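You operate a simulated robot arm through the tools that you are given. There is no shell and no other tool. Be economical: measure what you need, move in short steps, check, and stop when the job is done.

You run a simulated two-armed robot. Do the job below in one go: nothing can be reset, and whatever is moved stays where it is left.

TASK
Carry the yellow tray with both arms and set it on the counter top.

Only the result counts: the job must be done as asked and must still hold three seconds after the hand-in. Knocking over, shifting, dropping, spilling or breaking anything else fails it.

THE ROBOT
Two 7-joint arms with two-finger grippers on one trunk, on a base that drives. Base frame: it is fixed to the floor where the robot stands at the start and does not move with it; the origin is under the middle of the robot, x ahead of it, y to its left, z up; the surface under the hand at the start is at about z = 960. Lengths are in mm, angles in rad, forces in N, time in s.
The left shoulder is at the start at [32, 163, 1175], the right one opposite. With the tool pointing down near the work surface each hand reaches from about 260 to 720 mm from the robot's upright axis, wherever it stands, measured 20 degrees to its own side. Places, roughly: counter top [-2400, 1500, 900]. Payload 2.45 kg a hand.
The tool frame of a hand sits at the grasp point between the pads (the TCP): z along the fingers, y along the line on which they close. The tips reach 26 mm beyond it. The gripper opens to 96 mm. The gripper's body begins 69 mm behind the TCP.
Orientation is that of the tool frame in the base frame, as a unit quaternion [x, y, z, w]. With the fingers straight down and closing along the base's y, the tool's x points along the base's -x, its y along +y and its z along -z.

THE INTERFACE
- The arms move only by the tool drive_tool. It takes "left_moves", "right_moves" or both (then of equal length, played together; a hand with none holds still); each is a list of rows, each a list of 3 entries, a list of its own where there are three numbers: the closure, from 0 (fully open) to 1 (shut), then the shift along the tool's x, y, z in units of 40 mm (1.0 is 40 mm), then the turn, a rotation vector about the tool's x, y, z in units of 6 degrees (1.0 is 6 degrees). In form: [[hand, [dx, dy, dz], [wx, wy, wz]], ...]. A call has 1 to 20 rows; each row shifts and turns the commanded pose from where the row before left it, along the tool's axes as they then stand. A call with a number of a shift or a turn outside -1 to 1 is refused whole. Each row takes 0.2 s and may step no farther than 50 mm and 0.15 rad from the row before; otherwise, or with a gripper value out of range, the whole call is refused. A pose out of reach is approached as far as the arm can. The call stops where the force on the tool passes 40 N (or 10 N more than at its start, if that is more) or the arm is blocked; 0.2 s more then pass. Each finger halts on what it meets, pressing with about 35 N; the grip force reading is that of the motor and also rises with nothing between the fingers. The clock runs only during rows and for 0.2 s after the last one: add rows that do not move to give the fingers time. The reply holds the time, the measured pose of the TCP, the force on the tool along the base axes, the opening and the grip force, in the units named above and with some noise, with the torque about the TCP (base axes, N m) and any sound that the robot's microphone picked up.
- Cameras (640 x 400 px; columns grow to the right, rows downward): "scene" is now at [60.5, 29, 1626.9]; the picture's right is [0.46, -0.89, 0.00], its down [-0.83, -0.43, -0.36] and it looks along [0.32, 0.17, -0.93] (base axes); focal length 254 px, centre (320, 200). "left" rides on the left gripper at [82, -3, -98] in its tool frame; the picture's right is [0.04, 1.00, 0.00], its down [-0.73, 0.03, -0.68] and it looks along [-0.68, 0.03, 0.73] (tool axes); focal length 256 px, centre (320, 200). "right" rides on the right gripper at [82, 3, -98] in its tool frame; the picture's right is [-0.04, 1.00, 0.00], its down [-0.73, -0.03, -0.68] and it looks along [-0.68, -0.03, 0.73] (tool axes); focal length 256 px, centre (320, 200). There is no depth. A picture from a camera that has moved, and an enlarged one, comes with that camera's place and axes in the base frame and with its lens.
- capture(camera): a new picture of that camera. No time passes.
- move_column(by): slides the trunk up (or, below 0, down) by that many mm; the arms and the scene camera ride with it, the base frame stays. It gives what a move gives, with no picture.
- drive_base(legs): drives the robot by 1 to 6 legs, each [ahead, left, turn to the left] in mm, mm and rad, along the robot's own axes; the way and the turn of a leg run together, so that a leg with both is an arc; at most 1500 mm and 3.142 rad a leg. The arms and the cameras ride along, it lands a little off, and it stops where it bumps. It gives what a move gives.
- turn_head(pan, tilt): turns the head with the scene camera to pan (to the left, within 2.094 rad either way) and tilt (down, from -0.506 to 1.204), counted from straight ahead of the robot. It gives what a move gives.
- close_up(camera, box): a new picture of the part [left, top, right, bottom] of that camera's present view, enlarged. No time passes.
- hand_in(): hands the job in; it is judged then, once.

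Go step by step. Nothing tells you exact positions but the pictures and the camera data: compare them with the known pose of the tool, close in by small moves and look again before you grip or let go. The budget is 120 turns and 88 pictures, counting those below and the enlarged ones. Unless the task says otherwise, let go and move clear before handing in, and close with one line.

The tools are called after "Call:" as a command line: name --argument value ..., lists and objects as JSON in quotes. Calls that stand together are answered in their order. drive_tool: Moves the arms, as the interface text tells. Its arguments: {"type":"object","properties":{"left_moves":{"type":"array","items":{"type":"array"}},"right_moves":{"type":"array","items":{"type":"array"}}},"required":[]} The other tools are called the same way: move_column (by) slides the trunk up or down; drive_base (legs) drives the base; turn_head (pan, tilt) turns the head that bears the scene camera; capture (camera) takes a picture; close_up (camera, box) takes an enlarged picture of a part of a camera's view; hand_in () hands the job in.

At the start:

```text
time_s: 0.0
left_tool_pos: [217.8, 226.4, 778.6]
left_tool_rot: [0.0, 1.0, -0.001, -0.001]
left_contact_force: [0.3, 1.3, 0.1]
left_moment: [-0.03, 0.02, 0.0]
left_opening: 96.3
left_finger_force: 0.0
right_tool_pos: [314.1, 3.5, 998.3]
right_tool_rot: [0.0, 1.0, 0.0, -0.001]
right_contact_force: [-0.7, -0.1, -0.5]
right_moment: [0.0, 0.0, -0.01]
right_opening: 96.2
right_finger_force: 0.0
trunk travel left (down, up): [-344.0, 223.0]
robot x, y, heading: [-0.5, 1.5, 0.004]
head pan, tilt: [0.48, 1.201]
```

scene: 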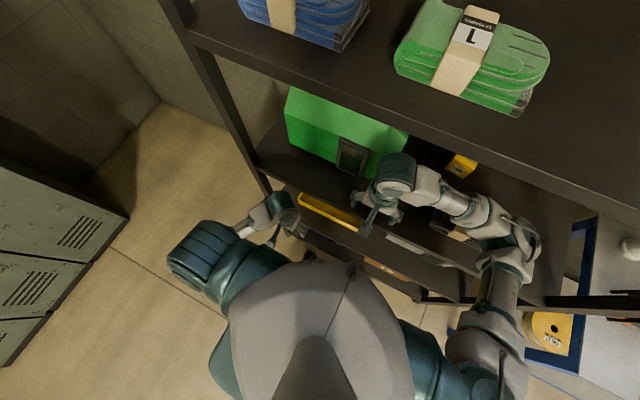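
right: 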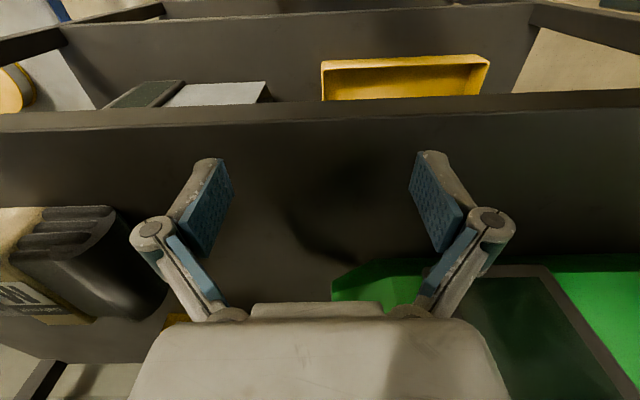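
left: 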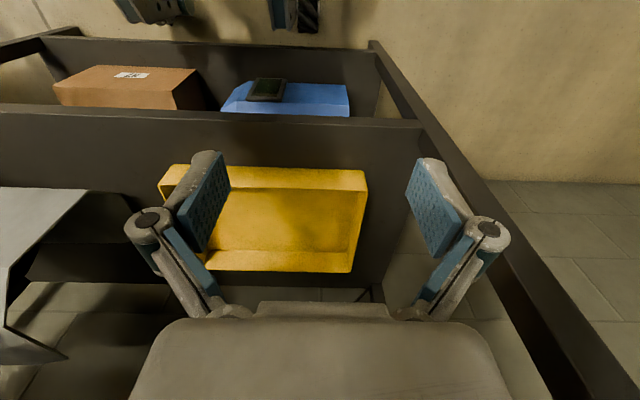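

The yellow tray seems to sit on a shelf in front of me, below the right hand. I'll look at it more closely first.

Call:
turn_head --pan 0.2 --tilt 0.9

Call:
capture --camera "scene"

```text
time_s: 0.8
left_tool_pos: [216.1, 226.7, 780.0]
left_tool_rot: [-0.001, 1.0, 0.0, 0.001]
left_contact_force: [-1.2, 0.4, 0.2]
left_moment: [0.02, -0.02, 0.0]
left_opening: 95.7
left_finger_force: 0.0
right_tool_pos: [311.6, 2.2, 999.9]
right_tool_rot: [-0.001, 1.0, 0.0, 0.0]
right_contact_force: [-0.3, -0.6, -0.9]
right_moment: [0.01, -0.01, 0.01]
right_opening: 96.0
right_finger_force: 0.1
trunk travel left (down, up): [-344.0, 223.0]
robot x, y, heading: [-0.9, -1.3, -0.0]
head pan, tilt: [0.201, 0.901]
```

```text
84 pictures are left
camera scene: at [84.8, 18.3, 1646.7], right [0.2, -0.98, 0.0], down [-0.77, -0.16, -0.62], along [0.61, 0.12, -0.79], focal length 254 px, centre (320, 200)
```

scene: 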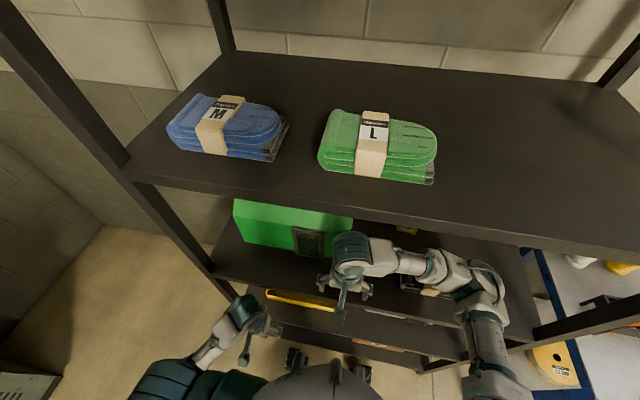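

I need a wider view before moving, so I'll look around to both sides and behind.

Call:
turn_head --pan 2.05 --tilt 0.45

Call:
capture --camera "scene"

Call:
turn_head --pan -2.05 --tilt 0.45

Call:
capture --camera "scene"

```text
time_s: 2.6
left_tool_pos: [215.6, 226.5, 780.5]
left_tool_rot: [0.0, 1.0, 0.0, 0.0]
left_contact_force: [-0.1, -0.9, 1.2]
left_moment: [0.0, -0.01, 0.01]
left_opening: 96.0
left_finger_force: 0.1
right_tool_pos: [312.0, 1.1, 1000.8]
right_tool_rot: [0.0, 1.0, 0.0, 0.0]
right_contact_force: [0.1, -0.4, -0.1]
right_moment: [0.0, -0.01, 0.02]
right_opening: 95.6
right_finger_force: 0.1
trunk travel left (down, up): [-344.0, 223.0]
robot x, y, heading: [-2.3, 2.2, 0.001]
head pan, tilt: [2.051, 0.45]
```

```text
83 pictures are left
camera scene: at [-31.4, 84.8, 1685.2], right [0.89, 0.46, 0.0], down [0.2, -0.39, -0.9], along [-0.42, 0.8, -0.44], focal length 254 px, centre (320, 200)
```

scene: 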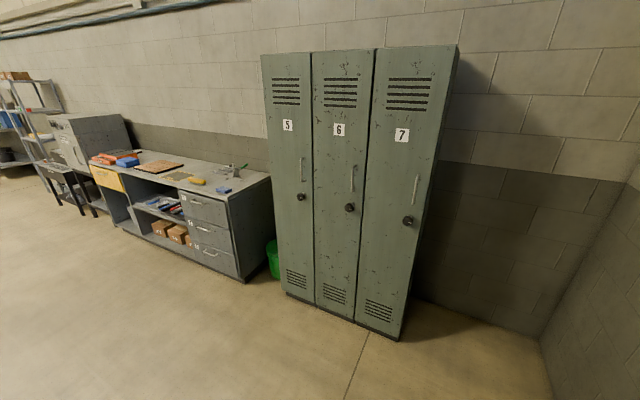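

```text
time_s: 6.0
left_tool_pos: [216.3, 226.5, 781.0]
left_tool_rot: [0.0, 1.0, 0.0, 0.0]
left_contact_force: [-0.3, -0.1, -0.5]
left_moment: [0.0, 0.0, -0.01]
left_opening: 95.9
left_finger_force: 0.1
right_tool_pos: [311.5, 2.8, 999.6]
right_tool_rot: [0.0, 1.0, 0.0, 0.0]
right_contact_force: [0.6, -1.5, 0.5]
right_moment: [0.01, -0.01, 0.03]
right_opening: 96.0
right_finger_force: 0.0
trunk travel left (down, up): [-344.0, 223.0]
robot x, y, heading: [-1.0, 2.1, -0.005]
head pan, tilt: [-2.051, 0.45]
```

```text
82 pictures are left
camera scene: at [-31.5, -78.4, 1685.4], right [-0.89, 0.46, 0.0], down [0.2, 0.39, -0.9], along [-0.42, -0.8, -0.43], focal length 254 px, centre (320, 200)
```

scene: 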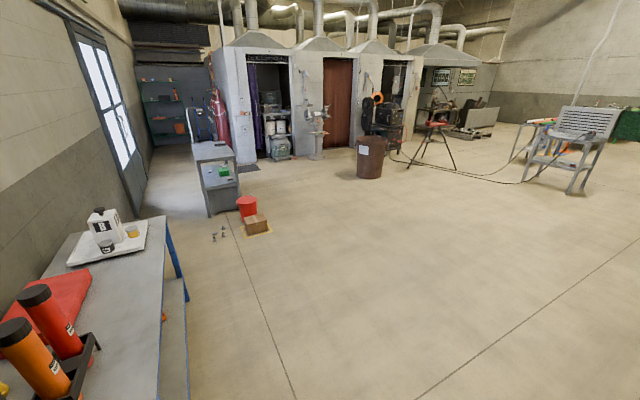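

The floor is clear behind me, and the counter is the bench along the left wall. I'll back off to view the shelf.

Call:
drive_base --legs '[[-500, 0, 0]]'

Call:
turn_head --pan 0.1 --tilt 0.75

Call:
capture --camera "scene"

Call:
capture --camera "left"

```text
time_s: 8.9
left_tool_pos: [-292.4, 225.5, 779.0]
left_tool_rot: [-0.002, 1.0, -0.001, 0.001]
left_contact_force: [-0.2, -0.5, 0.5]
left_moment: [0.01, 0.0, -0.02]
left_opening: 96.1
left_finger_force: 0.0
right_tool_pos: [-194.6, 2.8, 998.2]
right_tool_rot: [-0.001, 1.0, 0.0, 0.0]
right_contact_force: [0.4, 1.0, 0.4]
right_moment: [0.04, -0.04, 0.0]
right_opening: 96.0
right_finger_force: 0.1
trunk travel left (down, up): [-344.0, 223.0]
robot x, y, heading: [-504.1, -2.2, 0.007]
head pan, tilt: [-2.051, 0.45]
```

```text
time_s: 11.0
left_tool_pos: [-293.6, 224.9, 780.5]
left_tool_rot: [-0.002, 1.0, 0.0, 0.001]
left_contact_force: [-0.1, 0.1, -0.5]
left_moment: [-0.03, -0.01, 0.02]
left_opening: 96.1
left_finger_force: 0.0
right_tool_pos: [-196.1, 2.9, 999.4]
right_tool_rot: [-0.001, 1.0, 0.0, 0.001]
right_contact_force: [-1.2, -0.1, 0.5]
right_moment: [-0.01, -0.01, 0.0]
right_opening: 96.1
right_finger_force: 0.0
trunk travel left (down, up): [-344.0, 223.0]
robot x, y, heading: [-509.5, -1.3, 0.001]
head pan, tilt: [0.099, 0.75]
```

```text
81 pictures are left
camera scene: at [-413.4, 10.7, 1658.6], right [0.1, -0.99, 0.0], down [-0.68, -0.07, -0.73], along [0.73, 0.07, -0.68], focal length 254 px, centre (320, 200)
```

scene: 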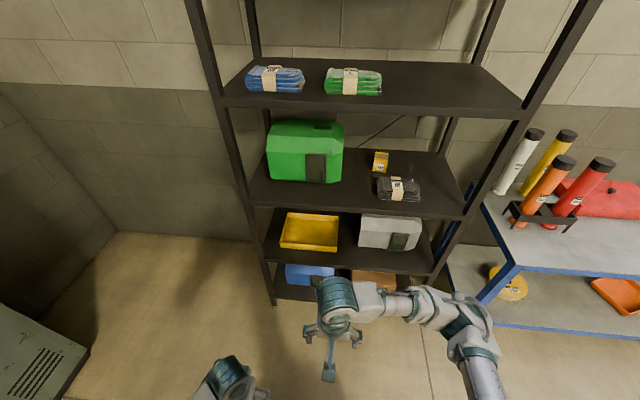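

```text
80 pictures are left
camera left: at [-374.7, 222.1, 877.6], right [-0.04, 1.0, 0.0], down [0.73, 0.03, 0.68], along [0.68, 0.03, -0.73], focal length 256 px, centre (320, 200)
```

left: 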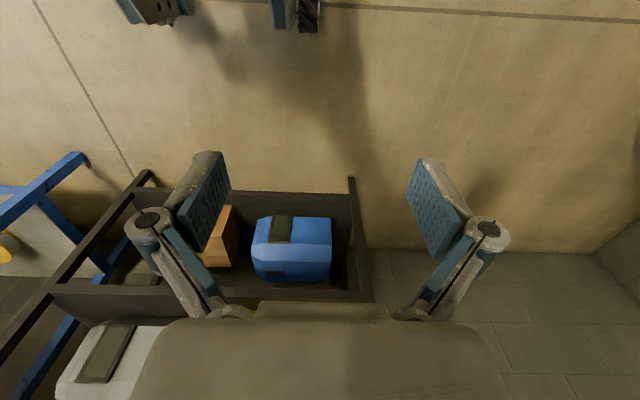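

The tray is on the third deck from the top, between shelf posts. I'll zoom in.

Call:
close_up --camera "scene" --box '[230, 160, 480, 316]'

```text
2.56 times, centred on (355, 238) of scene
camera zoom: at [-413.4, 10.7, 1658.6], right [0.1, -0.99, 0.0], down [-0.68, -0.07, -0.73], along [0.73, 0.07, -0.68], focal length 649 px, centre (230, 103)
```

zoom: 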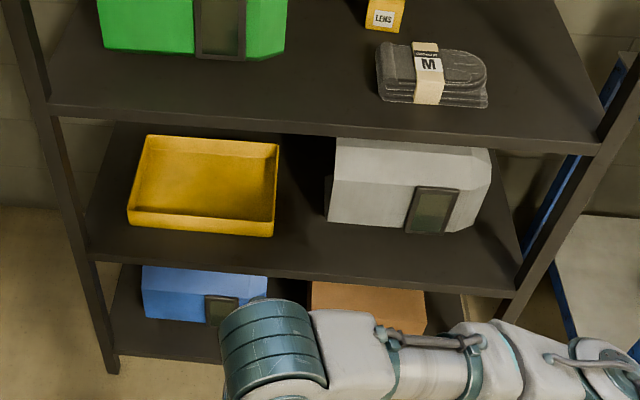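

I estimate the tray at x 380–592, y 0–298, with the rim at z≈600 and its deck at z≈541. The deck above has its underside at about 927. I'll centre the base on it and pose both hands pitched forward, then lower the trunk.

Call:
drive_base --legs '[[0, 150, 0]]'

Call:
drive_tool --left_moves '[[0, [-0.92, -0.345, -0.55], [0, 0, 0]], [0, [-0.92, -0.345, -0.55], [0, 0, 0]], [0, [-0.92, -0.345, -0.55], [0, 0, 0]], [0, [-0.92, -0.345, -0.55], [0, 0, 0]], [0, [-0.92, -0.345, -0.55], [0, 0, 0]], [0, [0, 0, 0], [0, -0.952, 0]], [0, [0, 0, 0], [0, -0.952, 0]], [0, [0, 0, 0], [0, -0.952, 0]], [0, [0, 0, 0], [0, -0.952, 0]], [0, [0, 0, 0], [0, -0.952, 0]], [0, [0, 0, 0], [0, -0.952, 0]], [0, [0, 0, 0], [0, -0.952, 0]], [0, [0, 0, 0], [0, 0, 0]]]' --right_moves '[[0, [-0.43, -0.705, 0.545], [0, 0, 0]], [0, [-0.43, -0.705, 0.545], [0, 0, 0]], [0, [-0.43, -0.705, 0.545], [0, 0, 0]], [0, [-0.43, -0.705, 0.545], [0, 0, 0]], [0, [-0.43, -0.705, 0.545], [0, 0, 0]], [0, [0, 0, 0], [0, -0.952, 0]], [0, [0, 0, 0], [0, -0.952, 0]], [0, [0, 0, 0], [0, -0.952, 0]], [0, [0, 0, 0], [0, -0.952, 0]], [0, [0, 0, 0], [0, -0.952, 0]], [0, [0, 0, 0], [0, -0.952, 0]], [0, [0, 0, 0], [0, -0.952, 0]], [0, [0, 0, 0], [0, 0, 0]]]'

Call:
move_column --by -270

Call:
capture --camera "scene"

Call:
capture --camera "left"

Call:
capture --camera "right"

```text
time_s: 12.3
left_tool_pos: [-291.5, 353.0, 784.8]
left_tool_rot: [0.001, 1.0, 0.011, 0.0]
left_contact_force: [0.9, -0.9, -0.2]
left_moment: [0.05, 0.05, -0.05]
left_opening: 95.9
left_finger_force: 0.0
right_tool_pos: [-196.8, 124.1, 999.3]
right_tool_rot: [0.0, 1.0, 0.012, 0.0]
right_contact_force: [0.8, 0.0, -1.4]
right_moment: [0.04, 0.07, 0.01]
right_opening: 95.8
right_finger_force: 0.0
trunk travel left (down, up): [-344.0, 223.0]
robot x, y, heading: [-507.9, 143.1, 0.001]
head pan, tilt: [0.099, 0.75]
```

```text
time_s: 15.1
left_tool_pos: [-110.2, 319.3, 888.2]
left_tool_rot: [-0.003, 0.939, -0.008, 0.343]
left_contact_force: [-0.3, 1.4, -0.2]
left_moment: [-0.09, -0.03, -0.05]
left_opening: 96.1
left_finger_force: 0.1
right_tool_pos: [-110.5, 25.0, 894.9]
right_tool_rot: [-0.003, 0.939, -0.007, 0.344]
right_contact_force: [0.9, 1.0, 0.6]
right_moment: [-0.04, 0.0, -0.01]
right_opening: 96.2
right_finger_force: 0.1
trunk travel left (down, up): [-344.0, 223.0]
robot x, y, heading: [-504.8, 149.7, 0.003]
head pan, tilt: [0.099, 0.75]
```

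```text
time_s: 17.9
left_tool_pos: [-154.0, 304.8, 519.5]
left_tool_rot: [-0.001, 0.981, -0.004, 0.192]
left_contact_force: [0.7, -0.7, -0.9]
left_moment: [-0.02, -0.02, 0.01]
left_opening: 95.9
left_finger_force: 0.0
right_tool_pos: [-150.0, 8.6, 529.3]
right_tool_rot: [-0.001, 0.979, -0.002, 0.202]
right_contact_force: [-0.2, 0.0, 0.6]
right_moment: [0.0, 0.0, 0.0]
right_opening: 96.0
right_finger_force: 0.0
trunk travel left (down, up): [-74.0, 493.0]
robot x, y, heading: [-510.6, 147.6, -0.002]
head pan, tilt: [0.099, 0.75]
```

```text
78 pictures are left
camera scene: at [-180.5, 156.9, 1358.5], right [0.1, -0.99, 0.0], down [-0.68, -0.07, -0.73], along [0.73, 0.07, -0.68], focal length 254 px, centre (320, 200)
```

scene: 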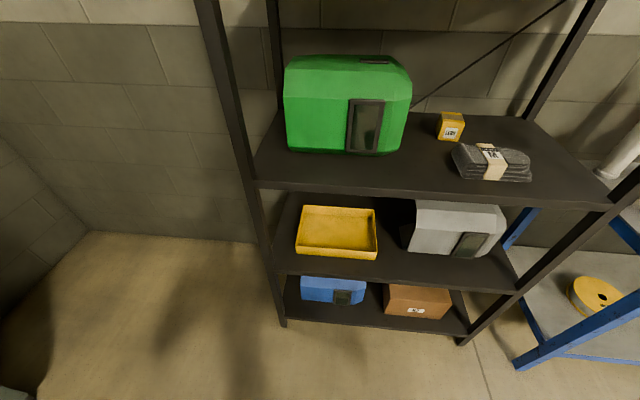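

```text
77 pictures are left
camera left: at [-265.9, 301.5, 578.9], right [-0.04, 1.0, -0.02], down [0.42, 0.04, 0.91], along [0.9, 0.03, -0.42], focal length 256 px, centre (320, 200)
```

left: 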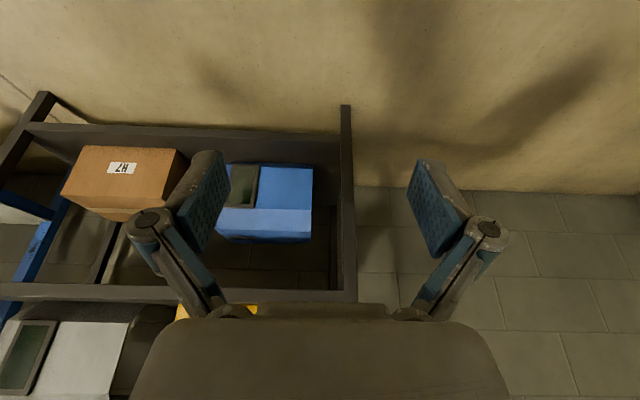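

```text
76 pictures are left
camera right: at [-264.1, 12.1, 586.8], right [0.04, 1.0, 0.01], down [0.4, -0.02, 0.91], along [0.91, -0.03, -0.41], focal length 256 px, centre (320, 200)
```

right: 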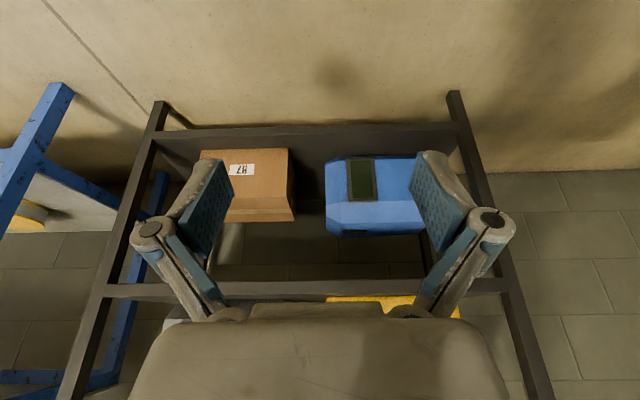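

Lowering the trunk also leans it forward, which moved the head and the hand pitch. I'll zoom in from this new viewpoint to fix the tray position more precisely.

Call:
close_up --camera "scene" --box '[240, 170, 440, 295]'

```text
3.20 times, centred on (340, 232) of scene
camera zoom: at [-180.5, 156.9, 1358.5], right [0.1, -0.99, 0.0], down [-0.68, -0.07, -0.73], along [0.73, 0.07, -0.68], focal length 811 px, centre (256, 96)
```

zoom: 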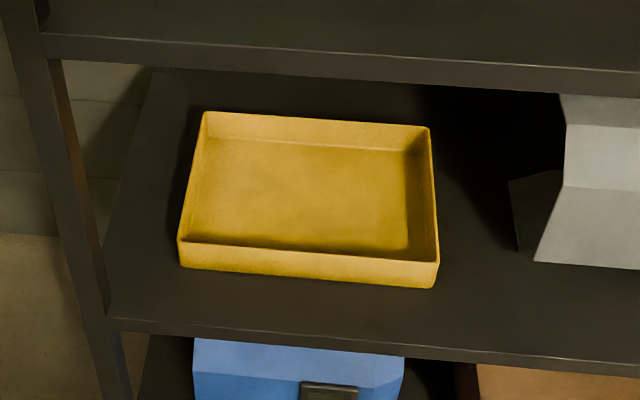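

The second view agrees with the first: the tray spans x 378–592 and y 3–301, with the rim at z≈599 and the grey box at y<-102. I'll set both hands to 50° pitch at z≈645, drive closer, and look again.

Call:
drive_tool --left_moves '[[0.2, [0, 0, 0], [0, -0.99, 0]], [0.2, [0, 0, 0], [0, -0.99, 0]], [0.2, [0, 0, 0], [0, -0.99, 0]], [0.2, [-0.506, -0.025, -0.603], [0, 0, 0]], [0.2, [-0.506, -0.025, -0.603], [0, 0, 0]], [0.2, [-0.506, -0.025, -0.603], [0, 0, 0]], [0.2, [-0.506, -0.025, -0.603], [0, 0, 0]], [0.2, [0, 0, 0], [0, 0, 0]], [0.2, [0, 0, 0], [0, 0, 0]]]' --right_moves '[[0.2, [0, 0, 0], [0, -0.93, 0]], [0.2, [0, 0, 0], [0, -0.93, 0]], [0.2, [0, 0, 0], [0, -0.93, 0]], [0.2, [-0.4475, -0.035, -0.571], [0, 0, 0]], [0.2, [-0.4475, -0.035, -0.571], [0, 0, 0]], [0.2, [-0.4475, -0.035, -0.571], [0, 0, 0]], [0.2, [-0.4475, -0.035, -0.571], [0, 0, 0]], [0.2, [0, 0, 0], [0, 0, 0]], [0.2, [0, 0, 0], [0, 0, 0]]]'

Call:
drive_base --legs '[[240, 0, 0]]'

Call:
turn_head --pan 0.05 --tilt 1.1

Call:
capture --camera "scene"

Call:
capture --camera "left"

```text
time_s: 19.9
left_tool_pos: [-98.3, 268.2, 571.2]
left_tool_rot: [-0.002, 0.94, -0.003, 0.341]
left_contact_force: [0.1, 1.1, 0.3]
left_moment: [-0.02, 0.0, 0.01]
left_opening: 76.8
left_finger_force: 0.1
left hand out of reach, approached as far as the arm can: row 1, 4, 5, 6, 7
right_tool_pos: [-104.9, 47.2, 583.2]
right_tool_rot: [-0.002, 0.94, -0.002, 0.342]
right_contact_force: [0.4, -0.1, -0.2]
right_moment: [0.0, 0.0, 0.0]
right_opening: 76.7
right_finger_force: 0.1
right hand out of reach, approached as far as the arm can: row 2, 4, 5, 6, 7
trunk travel left (down, up): [-74.0, 493.0]
robot x, y, heading: [-509.4, 148.1, -0.003]
head pan, tilt: [0.099, 0.75]
```

```text
time_s: 21.6
left_tool_pos: [136.4, 266.6, 571.0]
left_tool_rot: [0.001, 0.94, -0.004, 0.34]
left_contact_force: [-0.1, -0.1, -0.4]
left_moment: [-0.02, -0.03, 0.0]
left_opening: 76.6
left_finger_force: 0.2
right_tool_pos: [128.2, 44.5, 582.7]
right_tool_rot: [0.001, 0.94, -0.004, 0.341]
right_contact_force: [0.1, -0.2, 0.0]
right_moment: [0.03, -0.01, -0.02]
right_opening: 76.8
right_finger_force: 0.1
trunk travel left (down, up): [-74.0, 493.0]
robot x, y, heading: [-272.7, 145.3, -0.004]
head pan, tilt: [0.099, 0.75]
```

```text
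time_s: 22.5
left_tool_pos: [133.5, 265.3, 572.4]
left_tool_rot: [0.001, 0.939, -0.004, 0.343]
left_contact_force: [0.2, -0.4, 1.0]
left_moment: [0.03, 0.01, -0.02]
left_opening: 76.7
left_finger_force: 0.1
right_tool_pos: [127.2, 43.2, 584.9]
right_tool_rot: [0.001, 0.939, -0.003, 0.345]
right_contact_force: [0.8, -0.2, 0.1]
right_moment: [-0.02, 0.01, 0.0]
right_opening: 76.8
right_finger_force: 0.1
trunk travel left (down, up): [-74.0, 493.0]
robot x, y, heading: [-273.0, 149.9, -0.002]
head pan, tilt: [0.051, 1.1]
```

```text
74 pictures are left
camera scene: at [33.8, 147.5, 1332.7], right [0.05, -1.0, 0.0], down [-0.89, -0.04, -0.45], along [0.45, 0.02, -0.89], focal length 254 px, centre (320, 200)
```

scene: 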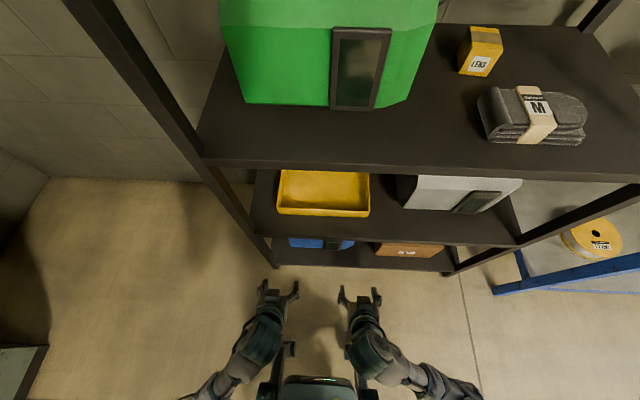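

```text
73 pictures are left
camera left: at [8.8, 262.4, 595.1], right [-0.03, 1.0, -0.03], down [0.12, 0.04, 0.99], along [0.99, 0.02, -0.13], focal length 256 px, centre (320, 200)
```

left: 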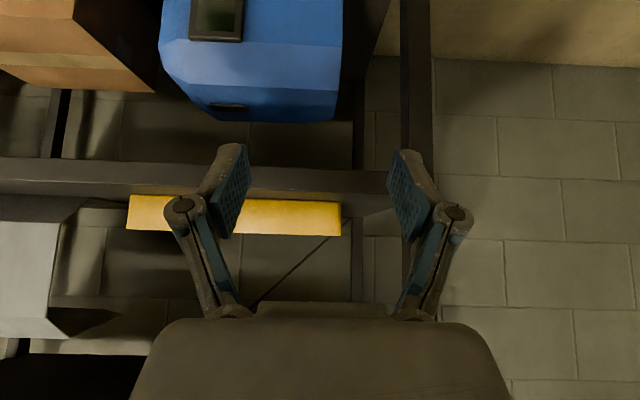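

The arms were folded too close to the body. I'll back off and extend the hands forward in free space, then check that they reach.

Call:
drive_base --legs '[[-200, 0, 0]]'

Call:
drive_tool --left_moves '[[0.2, [-0.786, 0.1125, 0.362], [0, 0, 0]], [0.2, [-0.786, 0.1125, 0.362], [0, 0, 0]], [0.2, [-0.786, 0.1125, 0.362], [0, 0, 0]], [0.2, [-0.786, 0.1125, 0.362], [0, 0, 0]], [0.2, [-0.786, 0.1125, 0.362], [0, 0, 0]], [0.2, [-0.786, 0.1125, 0.362], [0, 0, 0]], [0.2, [-0.786, 0.1125, 0.362], [0, 0, 0]], [0.2, [-0.786, 0.1125, 0.362], [0, 0, 0]], [0.2, [0, 0, 0], [0, 0, 0]], [0.2, [0, 0, 0], [0, 0, 0]]]' --right_moves '[[0.2, [-0.774, -0.125, 0.405], [0, 0, 0]], [0.2, [-0.774, -0.125, 0.405], [0, 0, 0]], [0.2, [-0.774, -0.125, 0.405], [0, 0, 0]], [0.2, [-0.774, -0.125, 0.405], [0, 0, 0]], [0.2, [-0.774, -0.125, 0.405], [0, 0, 0]], [0.2, [-0.774, -0.125, 0.405], [0, 0, 0]], [0.2, [-0.774, -0.125, 0.405], [0, 0, 0]], [0.2, [-0.774, -0.125, 0.405], [0, 0, 0]], [0.2, [0, 0, 0], [0, 0, 0]], [0.2, [0, 0, 0], [0, 0, 0]]]'

```text
time_s: 24.1
left_tool_pos: [-66.7, 266.8, 573.2]
left_tool_rot: [-0.002, 0.939, -0.002, 0.343]
left_contact_force: [-0.6, 0.1, 0.4]
left_moment: [-0.03, 0.02, 0.02]
left_opening: 77.0
left_finger_force: 0.1
right_tool_pos: [-75.7, 44.7, 584.6]
right_tool_rot: [0.0, 0.939, -0.003, 0.343]
right_contact_force: [-0.5, -0.2, -0.8]
right_moment: [-0.01, -0.02, 0.01]
right_opening: 76.9
right_finger_force: 0.1
trunk travel left (down, up): [-74.0, 493.0]
robot x, y, heading: [-476.4, 143.6, 0.001]
head pan, tilt: [0.051, 1.1]
```

```text
time_s: 26.3
left_tool_pos: [196.5, 303.3, 648.2]
left_tool_rot: [-0.001, 0.939, -0.003, 0.345]
left_contact_force: [0.2, 0.0, 0.4]
left_moment: [0.01, -0.03, 0.03]
left_opening: 76.8
left_finger_force: 0.1
right_tool_pos: [196.4, 3.2, 651.9]
right_tool_rot: [-0.001, 0.938, -0.003, 0.346]
right_contact_force: [-0.7, 0.0, -0.6]
right_moment: [0.0, -0.01, 0.0]
right_opening: 76.8
right_finger_force: 0.0
trunk travel left (down, up): [-74.0, 493.0]
robot x, y, heading: [-476.4, 145.9, -0.003]
head pan, tilt: [0.051, 1.1]
```

Both hands reached the pose. I'll look from the cameras before entering the shelf.

Call:
turn_head --pan 0.0 --tilt 0.85

Call:
capture --camera "scene"

Call:
capture --camera "left"

Call:
capture --camera "right"

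```text
time_s: 27.0
left_tool_pos: [196.1, 302.3, 649.0]
left_tool_rot: [0.0, 0.939, -0.004, 0.345]
left_contact_force: [0.0, 0.8, -0.1]
left_moment: [-0.03, -0.01, -0.01]
left_opening: 76.6
left_finger_force: 0.1
right_tool_pos: [196.6, 3.3, 651.0]
right_tool_rot: [-0.001, 0.938, -0.003, 0.346]
right_contact_force: [-0.2, 0.4, -0.3]
right_moment: [-0.01, 0.03, -0.02]
right_opening: 76.5
right_finger_force: 0.1
trunk travel left (down, up): [-74.0, 493.0]
robot x, y, heading: [-472.8, 142.2, -0.001]
head pan, tilt: [0.0, 0.85]
```

```text
72 pictures are left
camera scene: at [-149.7, 145.6, 1349.5], right [0.0, -1.0, 0.0], down [-0.76, 0.0, -0.65], along [0.65, 0.0, -0.76], focal length 254 px, centre (320, 200)
```

scene: 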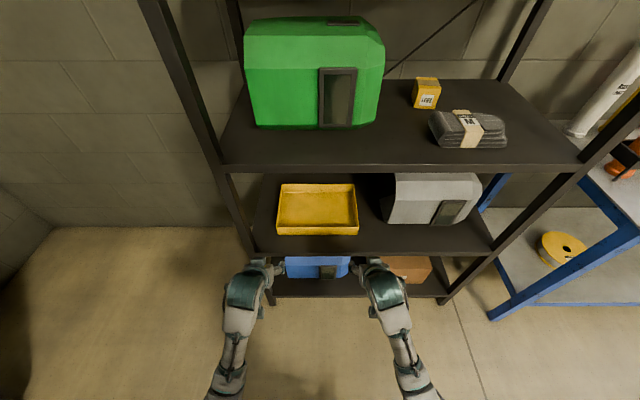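

```text
71 pictures are left
camera left: at [70.5, 300.0, 670.4], right [-0.03, 1.0, -0.03], down [0.12, 0.04, 0.99], along [0.99, 0.03, -0.12], focal length 256 px, centre (320, 200)
```

left: 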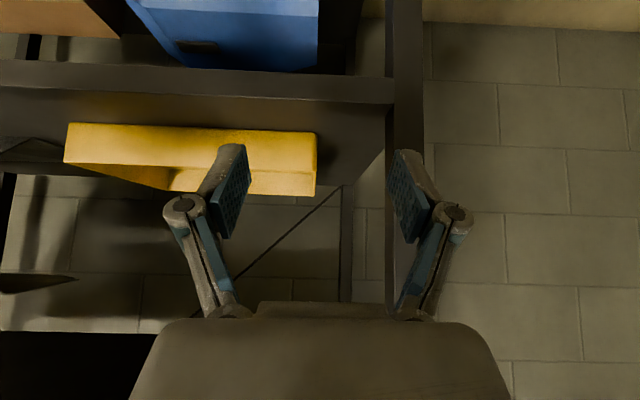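

```text
70 pictures are left
camera right: at [71.2, 7.6, 673.5], right [0.03, 1.0, 0.02], down [0.12, -0.02, 0.99], along [0.99, -0.03, -0.12], focal length 256 px, centre (320, 200)
```

right: 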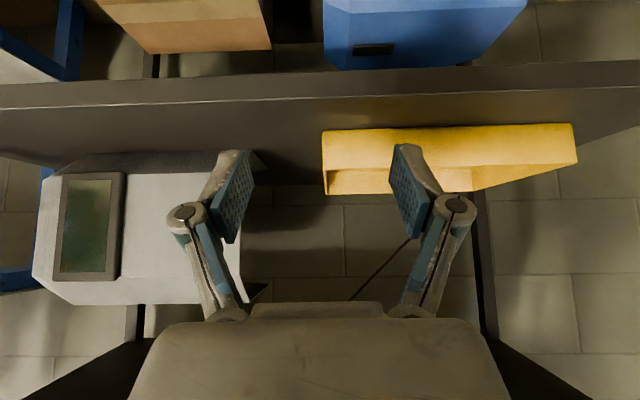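

The wrist cameras put the tray's outer side walls at y≈304 and y≈1, so both hands are well centred. I'll drive in 200 mm with the hands above the rim and check.

Call:
drive_base --legs '[[200, 0, 0]]'

Call:
capture --camera "scene"

Call:
capture --camera "left"

Call:
capture --camera "right"

```text
time_s: 28.6
left_tool_pos: [396.6, 301.1, 646.7]
left_tool_rot: [0.0, 0.939, -0.003, 0.344]
left_contact_force: [0.5, -0.3, -0.3]
left_moment: [0.03, 0.01, -0.04]
left_opening: 76.5
left_finger_force: 0.0
right_tool_pos: [395.5, 2.2, 650.6]
right_tool_rot: [0.001, 0.939, -0.002, 0.344]
right_contact_force: [0.2, 0.9, 0.2]
right_moment: [0.03, 0.04, 0.0]
right_opening: 76.8
right_finger_force: 0.1
trunk travel left (down, up): [-74.0, 493.0]
robot x, y, heading: [-274.6, 144.9, -0.001]
head pan, tilt: [0.0, 0.85]
```

```text
69 pictures are left
camera scene: at [50.3, 144.0, 1349.2], right [0.0, -1.0, 0.0], down [-0.76, 0.0, -0.65], along [0.65, 0.0, -0.76], focal length 254 px, centre (320, 200)
```

scene: 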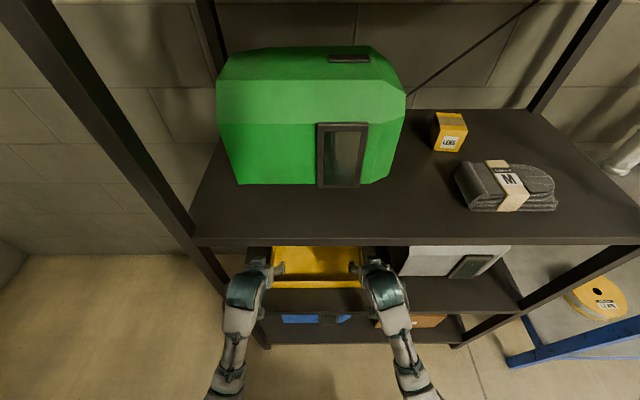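

```text
68 pictures are left
camera left: at [270.2, 298.1, 669.7], right [-0.03, 1.0, -0.03], down [0.12, 0.04, 0.99], along [0.99, 0.02, -0.12], focal length 256 px, centre (320, 200)
```

left: 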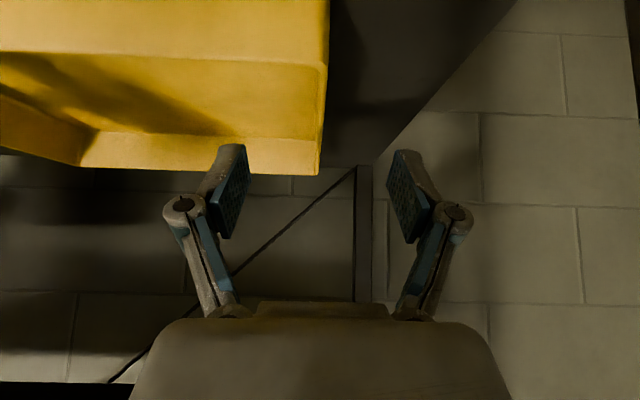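

```text
67 pictures are left
camera right: at [270.3, 5.6, 672.8], right [0.03, 1.0, 0.02], down [0.12, -0.02, 0.99], along [0.99, -0.03, -0.12], focal length 256 px, centre (320, 200)
```

right: 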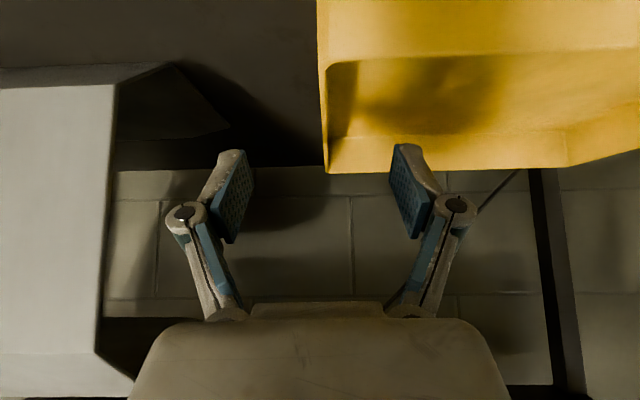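

The rim measures z≈594, with the walls at y≈302 and y≈3. I'll move the hands forward 84 mm to mid-side and check before descending.

Call:
drive_tool --left_moves '[[0.2, [-0.536, 0, 0.45], [0, 0, 0]], [0.2, [-0.536, 0, 0.45], [0, 0, 0]], [0.2, [-0.536, 0, 0.45], [0, 0, 0]], [0.2, [0, 0, 0], [0, 0, 0]]]' --right_moves '[[0.2, [-0.536, 0.025, 0.45], [0, 0, 0]], [0.2, [-0.536, 0.025, 0.45], [0, 0, 0]], [0.2, [-0.536, 0.025, 0.45], [0, 0, 0]], [0.2, [0, 0, 0], [0, 0, 0]]]'

Call:
capture --camera "left"

Call:
capture --camera "right"

```text
time_s: 29.6
left_tool_pos: [475.5, 299.5, 651.4]
left_tool_rot: [0.0, 0.938, -0.004, 0.347]
left_contact_force: [0.4, 0.7, -0.1]
left_moment: [-0.02, -0.01, 0.01]
left_opening: 76.9
left_finger_force: 0.0
right_tool_pos: [474.5, 4.6, 657.1]
right_tool_rot: [0.001, 0.938, -0.003, 0.348]
right_contact_force: [0.1, 0.0, 0.2]
right_moment: [-0.03, 0.05, -0.03]
right_opening: 76.5
right_finger_force: 0.2
trunk travel left (down, up): [-74.0, 493.0]
robot x, y, heading: [-277.2, 140.8, -0.006]
head pan, tilt: [0.0, 0.85]
```

```text
66 pictures are left
camera left: at [350.6, 296.7, 673.1], right [-0.03, 1.0, -0.03], down [0.12, 0.04, 0.99], along [0.99, 0.02, -0.12], focal length 256 px, centre (320, 200)
```

left: 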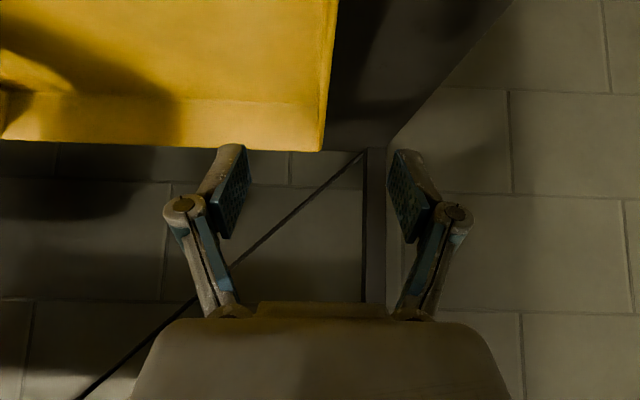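

```text
65 pictures are left
camera right: at [349.3, 8.6, 678.2], right [0.03, 1.0, 0.02], down [0.11, -0.02, 0.99], along [0.99, -0.03, -0.11], focal length 256 px, centre (320, 200)
```

right: 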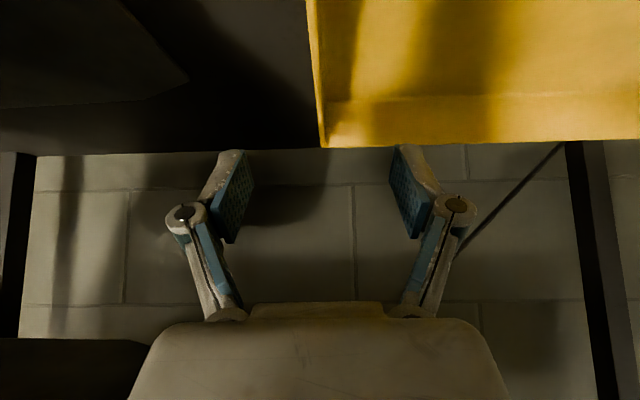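

Both hands straddle the side walls. I'll descend to z≈585.

Call:
drive_tool --left_moves '[[0.2, [0.236, 0.01, 0.34], [0, 0, 0]], [0.2, [0.236, 0.01, 0.34], [0, 0, 0]], [0.2, [0.236, 0.01, 0.34], [0, 0, 0]], [0.2, [0.236, 0.01, 0.34], [0, 0, 0]], [0.2, [0, 0, 0], [0, 0, 0]]]' --right_moves '[[0.2, [0.26, 0, 0.37], [0, 0, 0]], [0.2, [0.26, 0, 0.37], [0, 0, 0]], [0.2, [0.26, 0, 0.37], [0, 0, 0]], [0.2, [0.26, 0, 0.37], [0, 0, 0]], [0.2, [0, 0, 0], [0, 0, 0]]]'

Call:
capture --camera "left"

Call:
capture --camera "right"

```text
time_s: 30.8
left_tool_pos: [483.4, 302.1, 586.8]
left_tool_rot: [-0.001, 0.938, -0.003, 0.346]
left_contact_force: [0.4, 0.1, 0.2]
left_moment: [-0.04, -0.01, 0.01]
left_opening: 76.6
left_finger_force: 0.1
right_tool_pos: [483.2, 6.1, 584.7]
right_tool_rot: [0.001, 0.938, -0.004, 0.348]
right_contact_force: [0.5, -0.4, -0.4]
right_moment: [-0.02, -0.01, 0.02]
right_opening: 76.7
right_finger_force: 0.2
trunk travel left (down, up): [-74.0, 493.0]
robot x, y, heading: [-275.1, 147.8, -0.001]
head pan, tilt: [0.0, 0.85]
```

```text
64 pictures are left
camera left: at [356.9, 298.9, 608.7], right [-0.03, 1.0, -0.03], down [0.12, 0.04, 0.99], along [0.99, 0.02, -0.12], focal length 256 px, centre (320, 200)
```

left: 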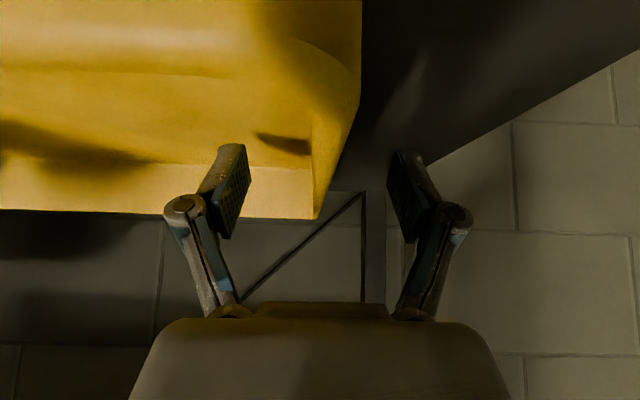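

```text
63 pictures are left
camera right: at [357.2, 9.5, 606.3], right [0.03, 1.0, 0.02], down [0.11, -0.02, 0.99], along [0.99, -0.03, -0.11], focal length 256 px, centre (320, 200)
```

right: 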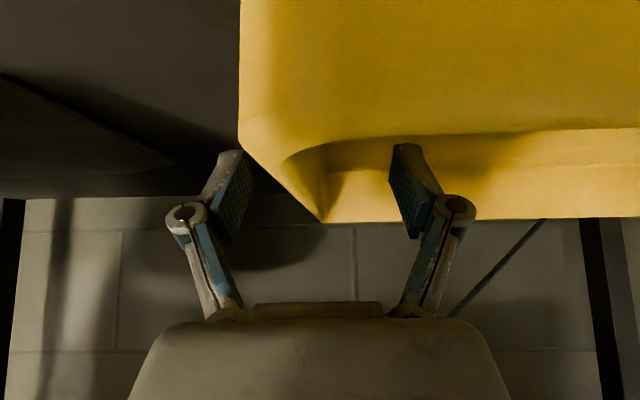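

The walls lie between the fingers on both sides, so I'll close both grippers together.

Call:
drive_tool --left_moves '[[1, [0, 0, 0], [0, 0, 0]], [1, [0, 0, 0], [0, 0, 0]], [1, [0, 0, 0], [0, 0, 0]], [1, [0, 0, 0], [0, 0, 0]], [1, [0, 0, 0], [0, 0, 0]]]' --right_moves '[[1, [0, 0, 0], [0, 0, 0]], [1, [0, 0, 0], [0, 0, 0]], [1, [0, 0, 0], [0, 0, 0]], [1, [0, 0, 0], [0, 0, 0]], [1, [0, 0, 0], [0, 0, 0]]]'

Call:
capture --camera "left"

Call:
capture --camera "right"

```text
time_s: 32.0
left_tool_pos: [483.1, 300.5, 587.8]
left_tool_rot: [0.001, 0.938, -0.004, 0.347]
left_contact_force: [-1.0, -0.4, -0.1]
left_moment: [0.05, -0.05, -0.07]
left_opening: 5.9
left_finger_force: 32.6
right_tool_pos: [482.6, 6.0, 584.0]
right_tool_rot: [0.001, 0.937, -0.004, 0.348]
right_contact_force: [0.0, 0.2, 0.0]
right_moment: [0.02, -0.06, -0.03]
right_opening: 6.0
right_finger_force: 33.1
trunk travel left (down, up): [-74.0, 493.0]
robot x, y, heading: [-278.3, 143.1, -0.003]
head pan, tilt: [0.0, 0.85]
```

```text
62 pictures are left
camera left: at [356.9, 298.7, 608.7], right [-0.03, 1.0, -0.03], down [0.12, 0.04, 0.99], along [0.99, 0.02, -0.12], focal length 256 px, centre (320, 200)
```

left: 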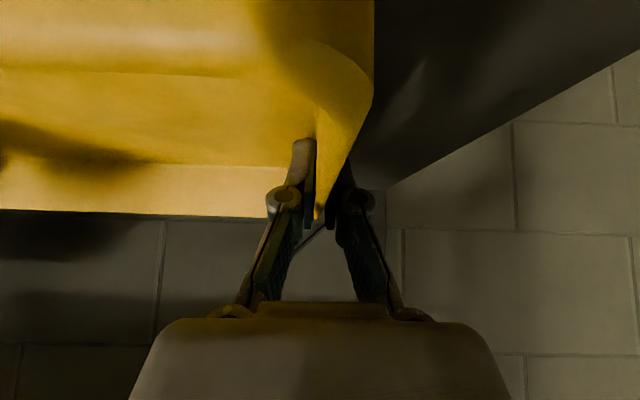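

```text
61 pictures are left
camera right: at [357.2, 9.4, 606.3], right [0.03, 1.0, 0.02], down [0.11, -0.02, 0.99], along [0.99, -0.03, -0.11], focal length 256 px, centre (320, 200)
```

right: 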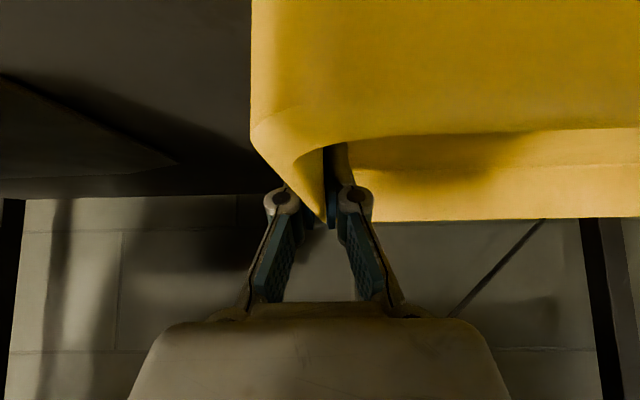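

Both walls are gripped, and the openings read about 6 mm. I'll lift 60 mm slowly.

Call:
drive_tool --left_moves '[[1, [-0.1, 0, -0.115], [0, 0, 0]], [1, [-0.193, 0, -0.23], [0, 0, 0]], [1, [-0.193, 0, -0.23], [0, 0, 0]], [1, [-0.193, 0, -0.23], [0, 0, 0]], [1, [-0.193, 0, -0.23], [0, 0, 0]], [1, [-0.1, 0, -0.115], [0, 0, 0]], [1, [0, 0, 0], [0, 0, 0]]]' --right_moves '[[1, [-0.1, 0, -0.115], [0, 0, 0]], [1, [-0.193, 0, -0.23], [0, 0, 0]], [1, [-0.193, 0, -0.23], [0, 0, 0]], [1, [-0.193, 0, -0.23], [0, 0, 0]], [1, [-0.193, 0, -0.23], [0, 0, 0]], [1, [-0.1, 0, -0.115], [0, 0, 0]], [1, [0, 0, 0], [0, 0, 0]]]'

Call:
capture --camera "scene"

Call:
capture --camera "left"

```text
time_s: 33.6
left_tool_pos: [483.4, 301.9, 648.1]
left_tool_rot: [0.0, 0.938, -0.004, 0.346]
left_contact_force: [-0.9, -8.5, -3.2]
left_moment: [0.04, -0.09, -0.3]
left_opening: 6.0
left_finger_force: 32.2
right_tool_pos: [481.6, 4.9, 643.3]
right_tool_rot: [0.0, 0.938, -0.003, 0.347]
right_contact_force: [1.6, 8.0, -0.6]
right_moment: [0.27, 0.1, -0.08]
right_opening: 5.9
right_finger_force: 32.9
trunk travel left (down, up): [-74.0, 493.0]
robot x, y, heading: [-272.3, 144.7, -0.0]
head pan, tilt: [0.0, 0.85]
```

```text
60 pictures are left
camera scene: at [50.9, 144.4, 1349.0], right [0.0, -1.0, 0.0], down [-0.76, 0.0, -0.65], along [0.65, 0.0, -0.76], focal length 254 px, centre (320, 200)
```

scene: 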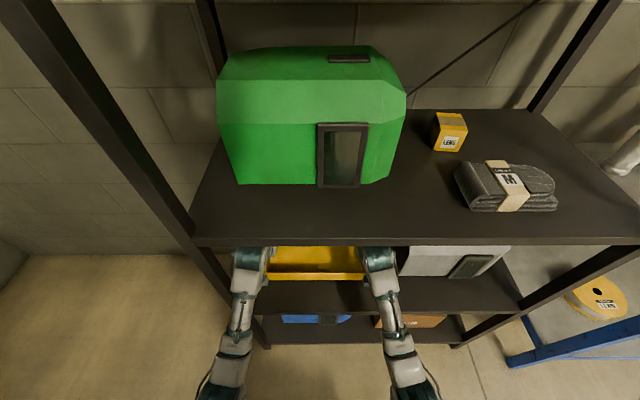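

```text
59 pictures are left
camera left: at [356.7, 299.1, 669.1], right [-0.03, 1.0, -0.03], down [0.12, 0.04, 0.99], along [0.99, 0.02, -0.12], focal length 256 px, centre (320, 200)
```

left: 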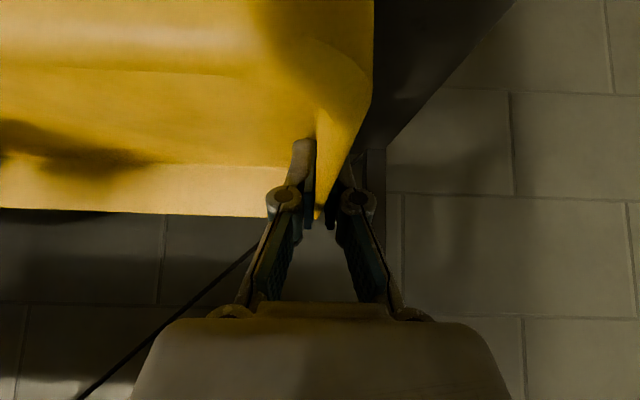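

The tray is up and hangs level. I'll back out of the shelf.

Call:
drive_base --legs '[[-300, 0, 0], [-400, 0, 0]]'

Call:
capture --camera "scene"

```text
time_s: 37.8
left_tool_pos: [-220.9, 306.9, 648.2]
left_tool_rot: [-0.002, 0.938, -0.003, 0.348]
left_contact_force: [-1.2, -18.3, -3.0]
left_moment: [-0.08, -0.03, -0.51]
left_opening: 6.3
left_finger_force: 32.3
right_tool_pos: [-220.2, 11.4, 642.7]
right_tool_rot: [-0.002, 0.937, -0.002, 0.348]
right_contact_force: [1.2, 18.3, 0.6]
right_moment: [0.52, 0.04, 0.11]
right_opening: 6.0
right_finger_force: 32.6
trunk travel left (down, up): [-74.0, 493.0]
robot x, y, heading: [-979.3, 145.5, -0.001]
head pan, tilt: [0.0, 0.85]
```

```text
58 pictures are left
camera scene: at [-652.2, 147.3, 1349.3], right [0.0, -1.0, 0.0], down [-0.76, 0.0, -0.65], along [0.65, 0.0, -0.76], focal length 254 px, centre (320, 200)
```

scene: 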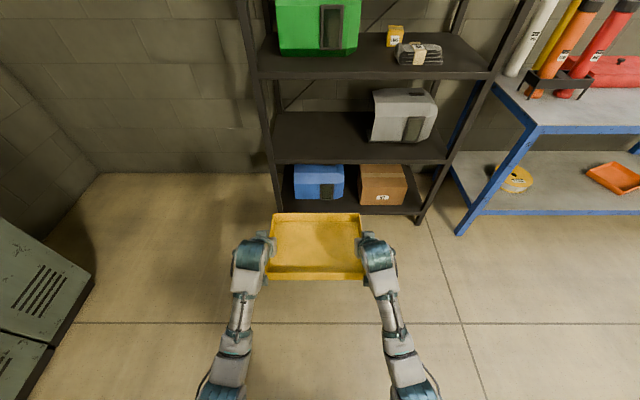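

The tray is clear of the shelf. The hands pull apart with about 18 N, so I'll ease them inward slightly, then begin raising the trunk.

Call:
drive_tool --left_moves '[[1, [0, -0.06, 0], [0, 0, 0]], [1, [0, 0, 0], [0, 0, 0]]]' --right_moves '[[1, [0, 0.06, 0], [0, 0, 0]], [1, [0, 0, 0], [0, 0, 0]]]'

Call:
move_column --by 80

```text
time_s: 38.4
left_tool_pos: [-223.9, 305.7, 653.3]
left_tool_rot: [-0.003, 0.937, -0.002, 0.349]
left_contact_force: [-1.9, 13.4, -3.2]
left_moment: [0.49, -0.16, -0.07]
left_opening: 6.0
left_finger_force: 32.7
right_tool_pos: [-222.0, 10.2, 648.3]
right_tool_rot: [-0.001, 0.937, -0.003, 0.351]
right_contact_force: [1.4, -13.4, -0.3]
right_moment: [-0.06, 0.16, -0.38]
right_opening: 6.0
right_finger_force: 32.5
trunk travel left (down, up): [-74.0, 493.0]
robot x, y, heading: [-979.5, 147.8, -0.002]
head pan, tilt: [0.0, 0.85]
```

```text
time_s: 39.5
left_tool_pos: [-223.6, 306.2, 730.4]
left_tool_rot: [-0.003, 0.938, -0.001, 0.348]
left_contact_force: [-0.8, 26.8, -3.7]
left_moment: [0.62, 0.18, 0.15]
left_opening: 6.0
left_finger_force: 32.6
right_tool_pos: [-222.2, 11.0, 724.9]
right_tool_rot: [-0.001, 0.937, -0.005, 0.349]
right_contact_force: [1.7, -25.8, -0.4]
right_moment: [-0.26, -0.2, -0.55]
right_opening: 5.9
right_finger_force: 32.8
trunk travel left (down, up): [-154.0, 413.0]
robot x, y, heading: [-978.2, 146.6, 0.001]
head pan, tilt: [0.0, 0.85]
```

This raise was purely vertical. I'll relieve the squeeze by about half and carry on up.

Call:
drive_tool --left_moves '[[1, [0, 0.035, 0], [0, 0, 0]], [1, [0, 0, 0], [0, 0, 0]]]' --right_moves '[[1, [0, -0.035, 0], [0, 0, 0]], [1, [0, 0, 0], [0, 0, 0]]]'

Call:
move_column --by 150

```text
time_s: 40.1
left_tool_pos: [-223.3, 306.9, 732.7]
left_tool_rot: [-0.003, 0.937, -0.002, 0.35]
left_contact_force: [-0.4, 21.2, -2.3]
left_moment: [0.58, 0.1, 0.08]
left_opening: 6.0
left_finger_force: 32.8
right_tool_pos: [-223.0, 11.0, 727.4]
right_tool_rot: [-0.003, 0.937, -0.003, 0.35]
right_contact_force: [1.9, -21.5, -0.3]
right_moment: [-0.21, -0.12, -0.52]
right_opening: 6.1
right_finger_force: 33.0
trunk travel left (down, up): [-154.0, 413.0]
robot x, y, heading: [-979.3, 143.5, 0.004]
head pan, tilt: [0.0, 0.85]
```

```text
time_s: 41.9
left_tool_pos: [-223.0, 306.8, 881.2]
left_tool_rot: [-0.003, 0.937, -0.003, 0.349]
left_contact_force: [-2.9, 21.2, -2.9]
left_moment: [0.6, 0.06, 0.11]
left_opening: 5.9
left_finger_force: 33.2
right_tool_pos: [-223.2, 10.9, 876.4]
right_tool_rot: [-0.002, 0.937, -0.003, 0.35]
right_contact_force: [1.6, -21.0, -1.1]
right_moment: [-0.25, -0.01, -0.49]
right_opening: 5.8
right_finger_force: 33.0
trunk travel left (down, up): [-304.0, 263.0]
robot x, y, heading: [-980.7, 142.7, 0.003]
head pan, tilt: [0.0, 0.85]
```

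I'll relieve a little more, raise the trunk to carrying height, then turn left toward the counter.

Call:
drive_tool --left_moves '[[1, [0, 0.06, 0], [0, 0, 0]], [1, [0, 0, 0], [0, 0, 0]]]' --right_moves '[[1, [0, -0.06, 0], [0, 0, 0]], [1, [0, 0, 0], [0, 0, 0]]]'

Call:
move_column --by 210

Call:
drive_base --legs '[[-200, 0, 0], [0, 0, 0.8], [0, 0, 0.7708]]'

Call:
turn_head --pan 0.6 --tilt 0.5

Call:
capture --camera "scene"

```text
time_s: 42.5
left_tool_pos: [-223.2, 307.6, 883.5]
left_tool_rot: [-0.002, 0.937, -0.004, 0.35]
left_contact_force: [-1.0, 9.1, -3.4]
left_moment: [0.4, 0.03, -0.07]
left_opening: 6.2
left_finger_force: 33.0
right_tool_pos: [-223.2, 11.4, 878.8]
right_tool_rot: [-0.003, 0.937, 0.0, 0.35]
right_contact_force: [0.5, -9.3, -0.8]
right_moment: [0.03, 0.01, -0.34]
right_opening: 6.0
right_finger_force: 33.2
trunk travel left (down, up): [-304.0, 263.0]
robot x, y, heading: [-978.2, 144.5, -0.0]
head pan, tilt: [0.0, 0.85]
```

```text
time_s: 44.8
left_tool_pos: [-223.5, 308.0, 1093.4]
left_tool_rot: [-0.001, 0.937, -0.005, 0.349]
left_contact_force: [-0.9, -17.2, -3.0]
left_moment: [-0.14, 0.04, -0.45]
left_opening: 5.8
left_finger_force: 32.1
right_tool_pos: [-221.4, 11.3, 1087.8]
right_tool_rot: [-0.003, 0.937, -0.001, 0.35]
right_contact_force: [1.1, 16.7, -0.5]
right_moment: [0.47, 0.03, 0.06]
right_opening: 6.0
right_finger_force: 32.5
trunk travel left (down, up): [-514.0, 53.0]
robot x, y, heading: [-979.9, 146.3, 0.001]
head pan, tilt: [0.0, 0.85]
```

```text
time_s: 50.5
left_tool_pos: [-1355.4, 896.3, 1093.6]
left_tool_rot: [0.671, -0.654, -0.247, -0.247]
left_contact_force: [22.3, -0.8, -3.2]
left_moment: [-0.08, -0.18, -0.54]
left_opening: 6.1
left_finger_force: 32.7
right_tool_pos: [-1060.1, 904.5, 1087.5]
right_tool_rot: [0.672, -0.653, -0.251, -0.244]
right_contact_force: [-23.0, 0.3, -0.5]
right_moment: [0.05, 0.55, 0.19]
right_opening: 5.7
right_finger_force: 32.4
trunk travel left (down, up): [-514.0, 53.0]
robot x, y, heading: [-1176.5, 144.6, 1.598]
head pan, tilt: [0.0, 0.85]
```

```text
time_s: 51.5
left_tool_pos: [-1356.9, 892.4, 1096.4]
left_tool_rot: [0.672, -0.652, -0.249, -0.248]
left_contact_force: [0.0, -1.0, -2.7]
left_moment: [0.04, 0.11, -0.11]
left_opening: 5.9
left_finger_force: 32.5
right_tool_pos: [-1063.3, 901.5, 1092.2]
right_tool_rot: [0.671, -0.652, -0.251, -0.247]
right_contact_force: [0.1, 1.1, -1.3]
right_moment: [-0.05, 0.09, -0.09]
right_opening: 6.2
right_finger_force: 32.6
trunk travel left (down, up): [-514.0, 53.0]
robot x, y, heading: [-1176.6, 144.4, 1.599]
head pan, tilt: [0.6, 0.499]
```

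```text
57 pictures are left
camera scene: at [-1232.1, 211.2, 1850.1], right [0.81, 0.59, 0.0], down [0.28, -0.39, -0.88], along [-0.51, 0.71, -0.48], focal length 254 px, centre (320, 200)
```

scene: 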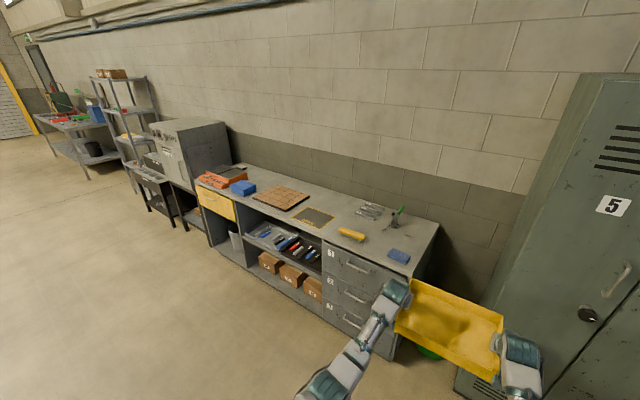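

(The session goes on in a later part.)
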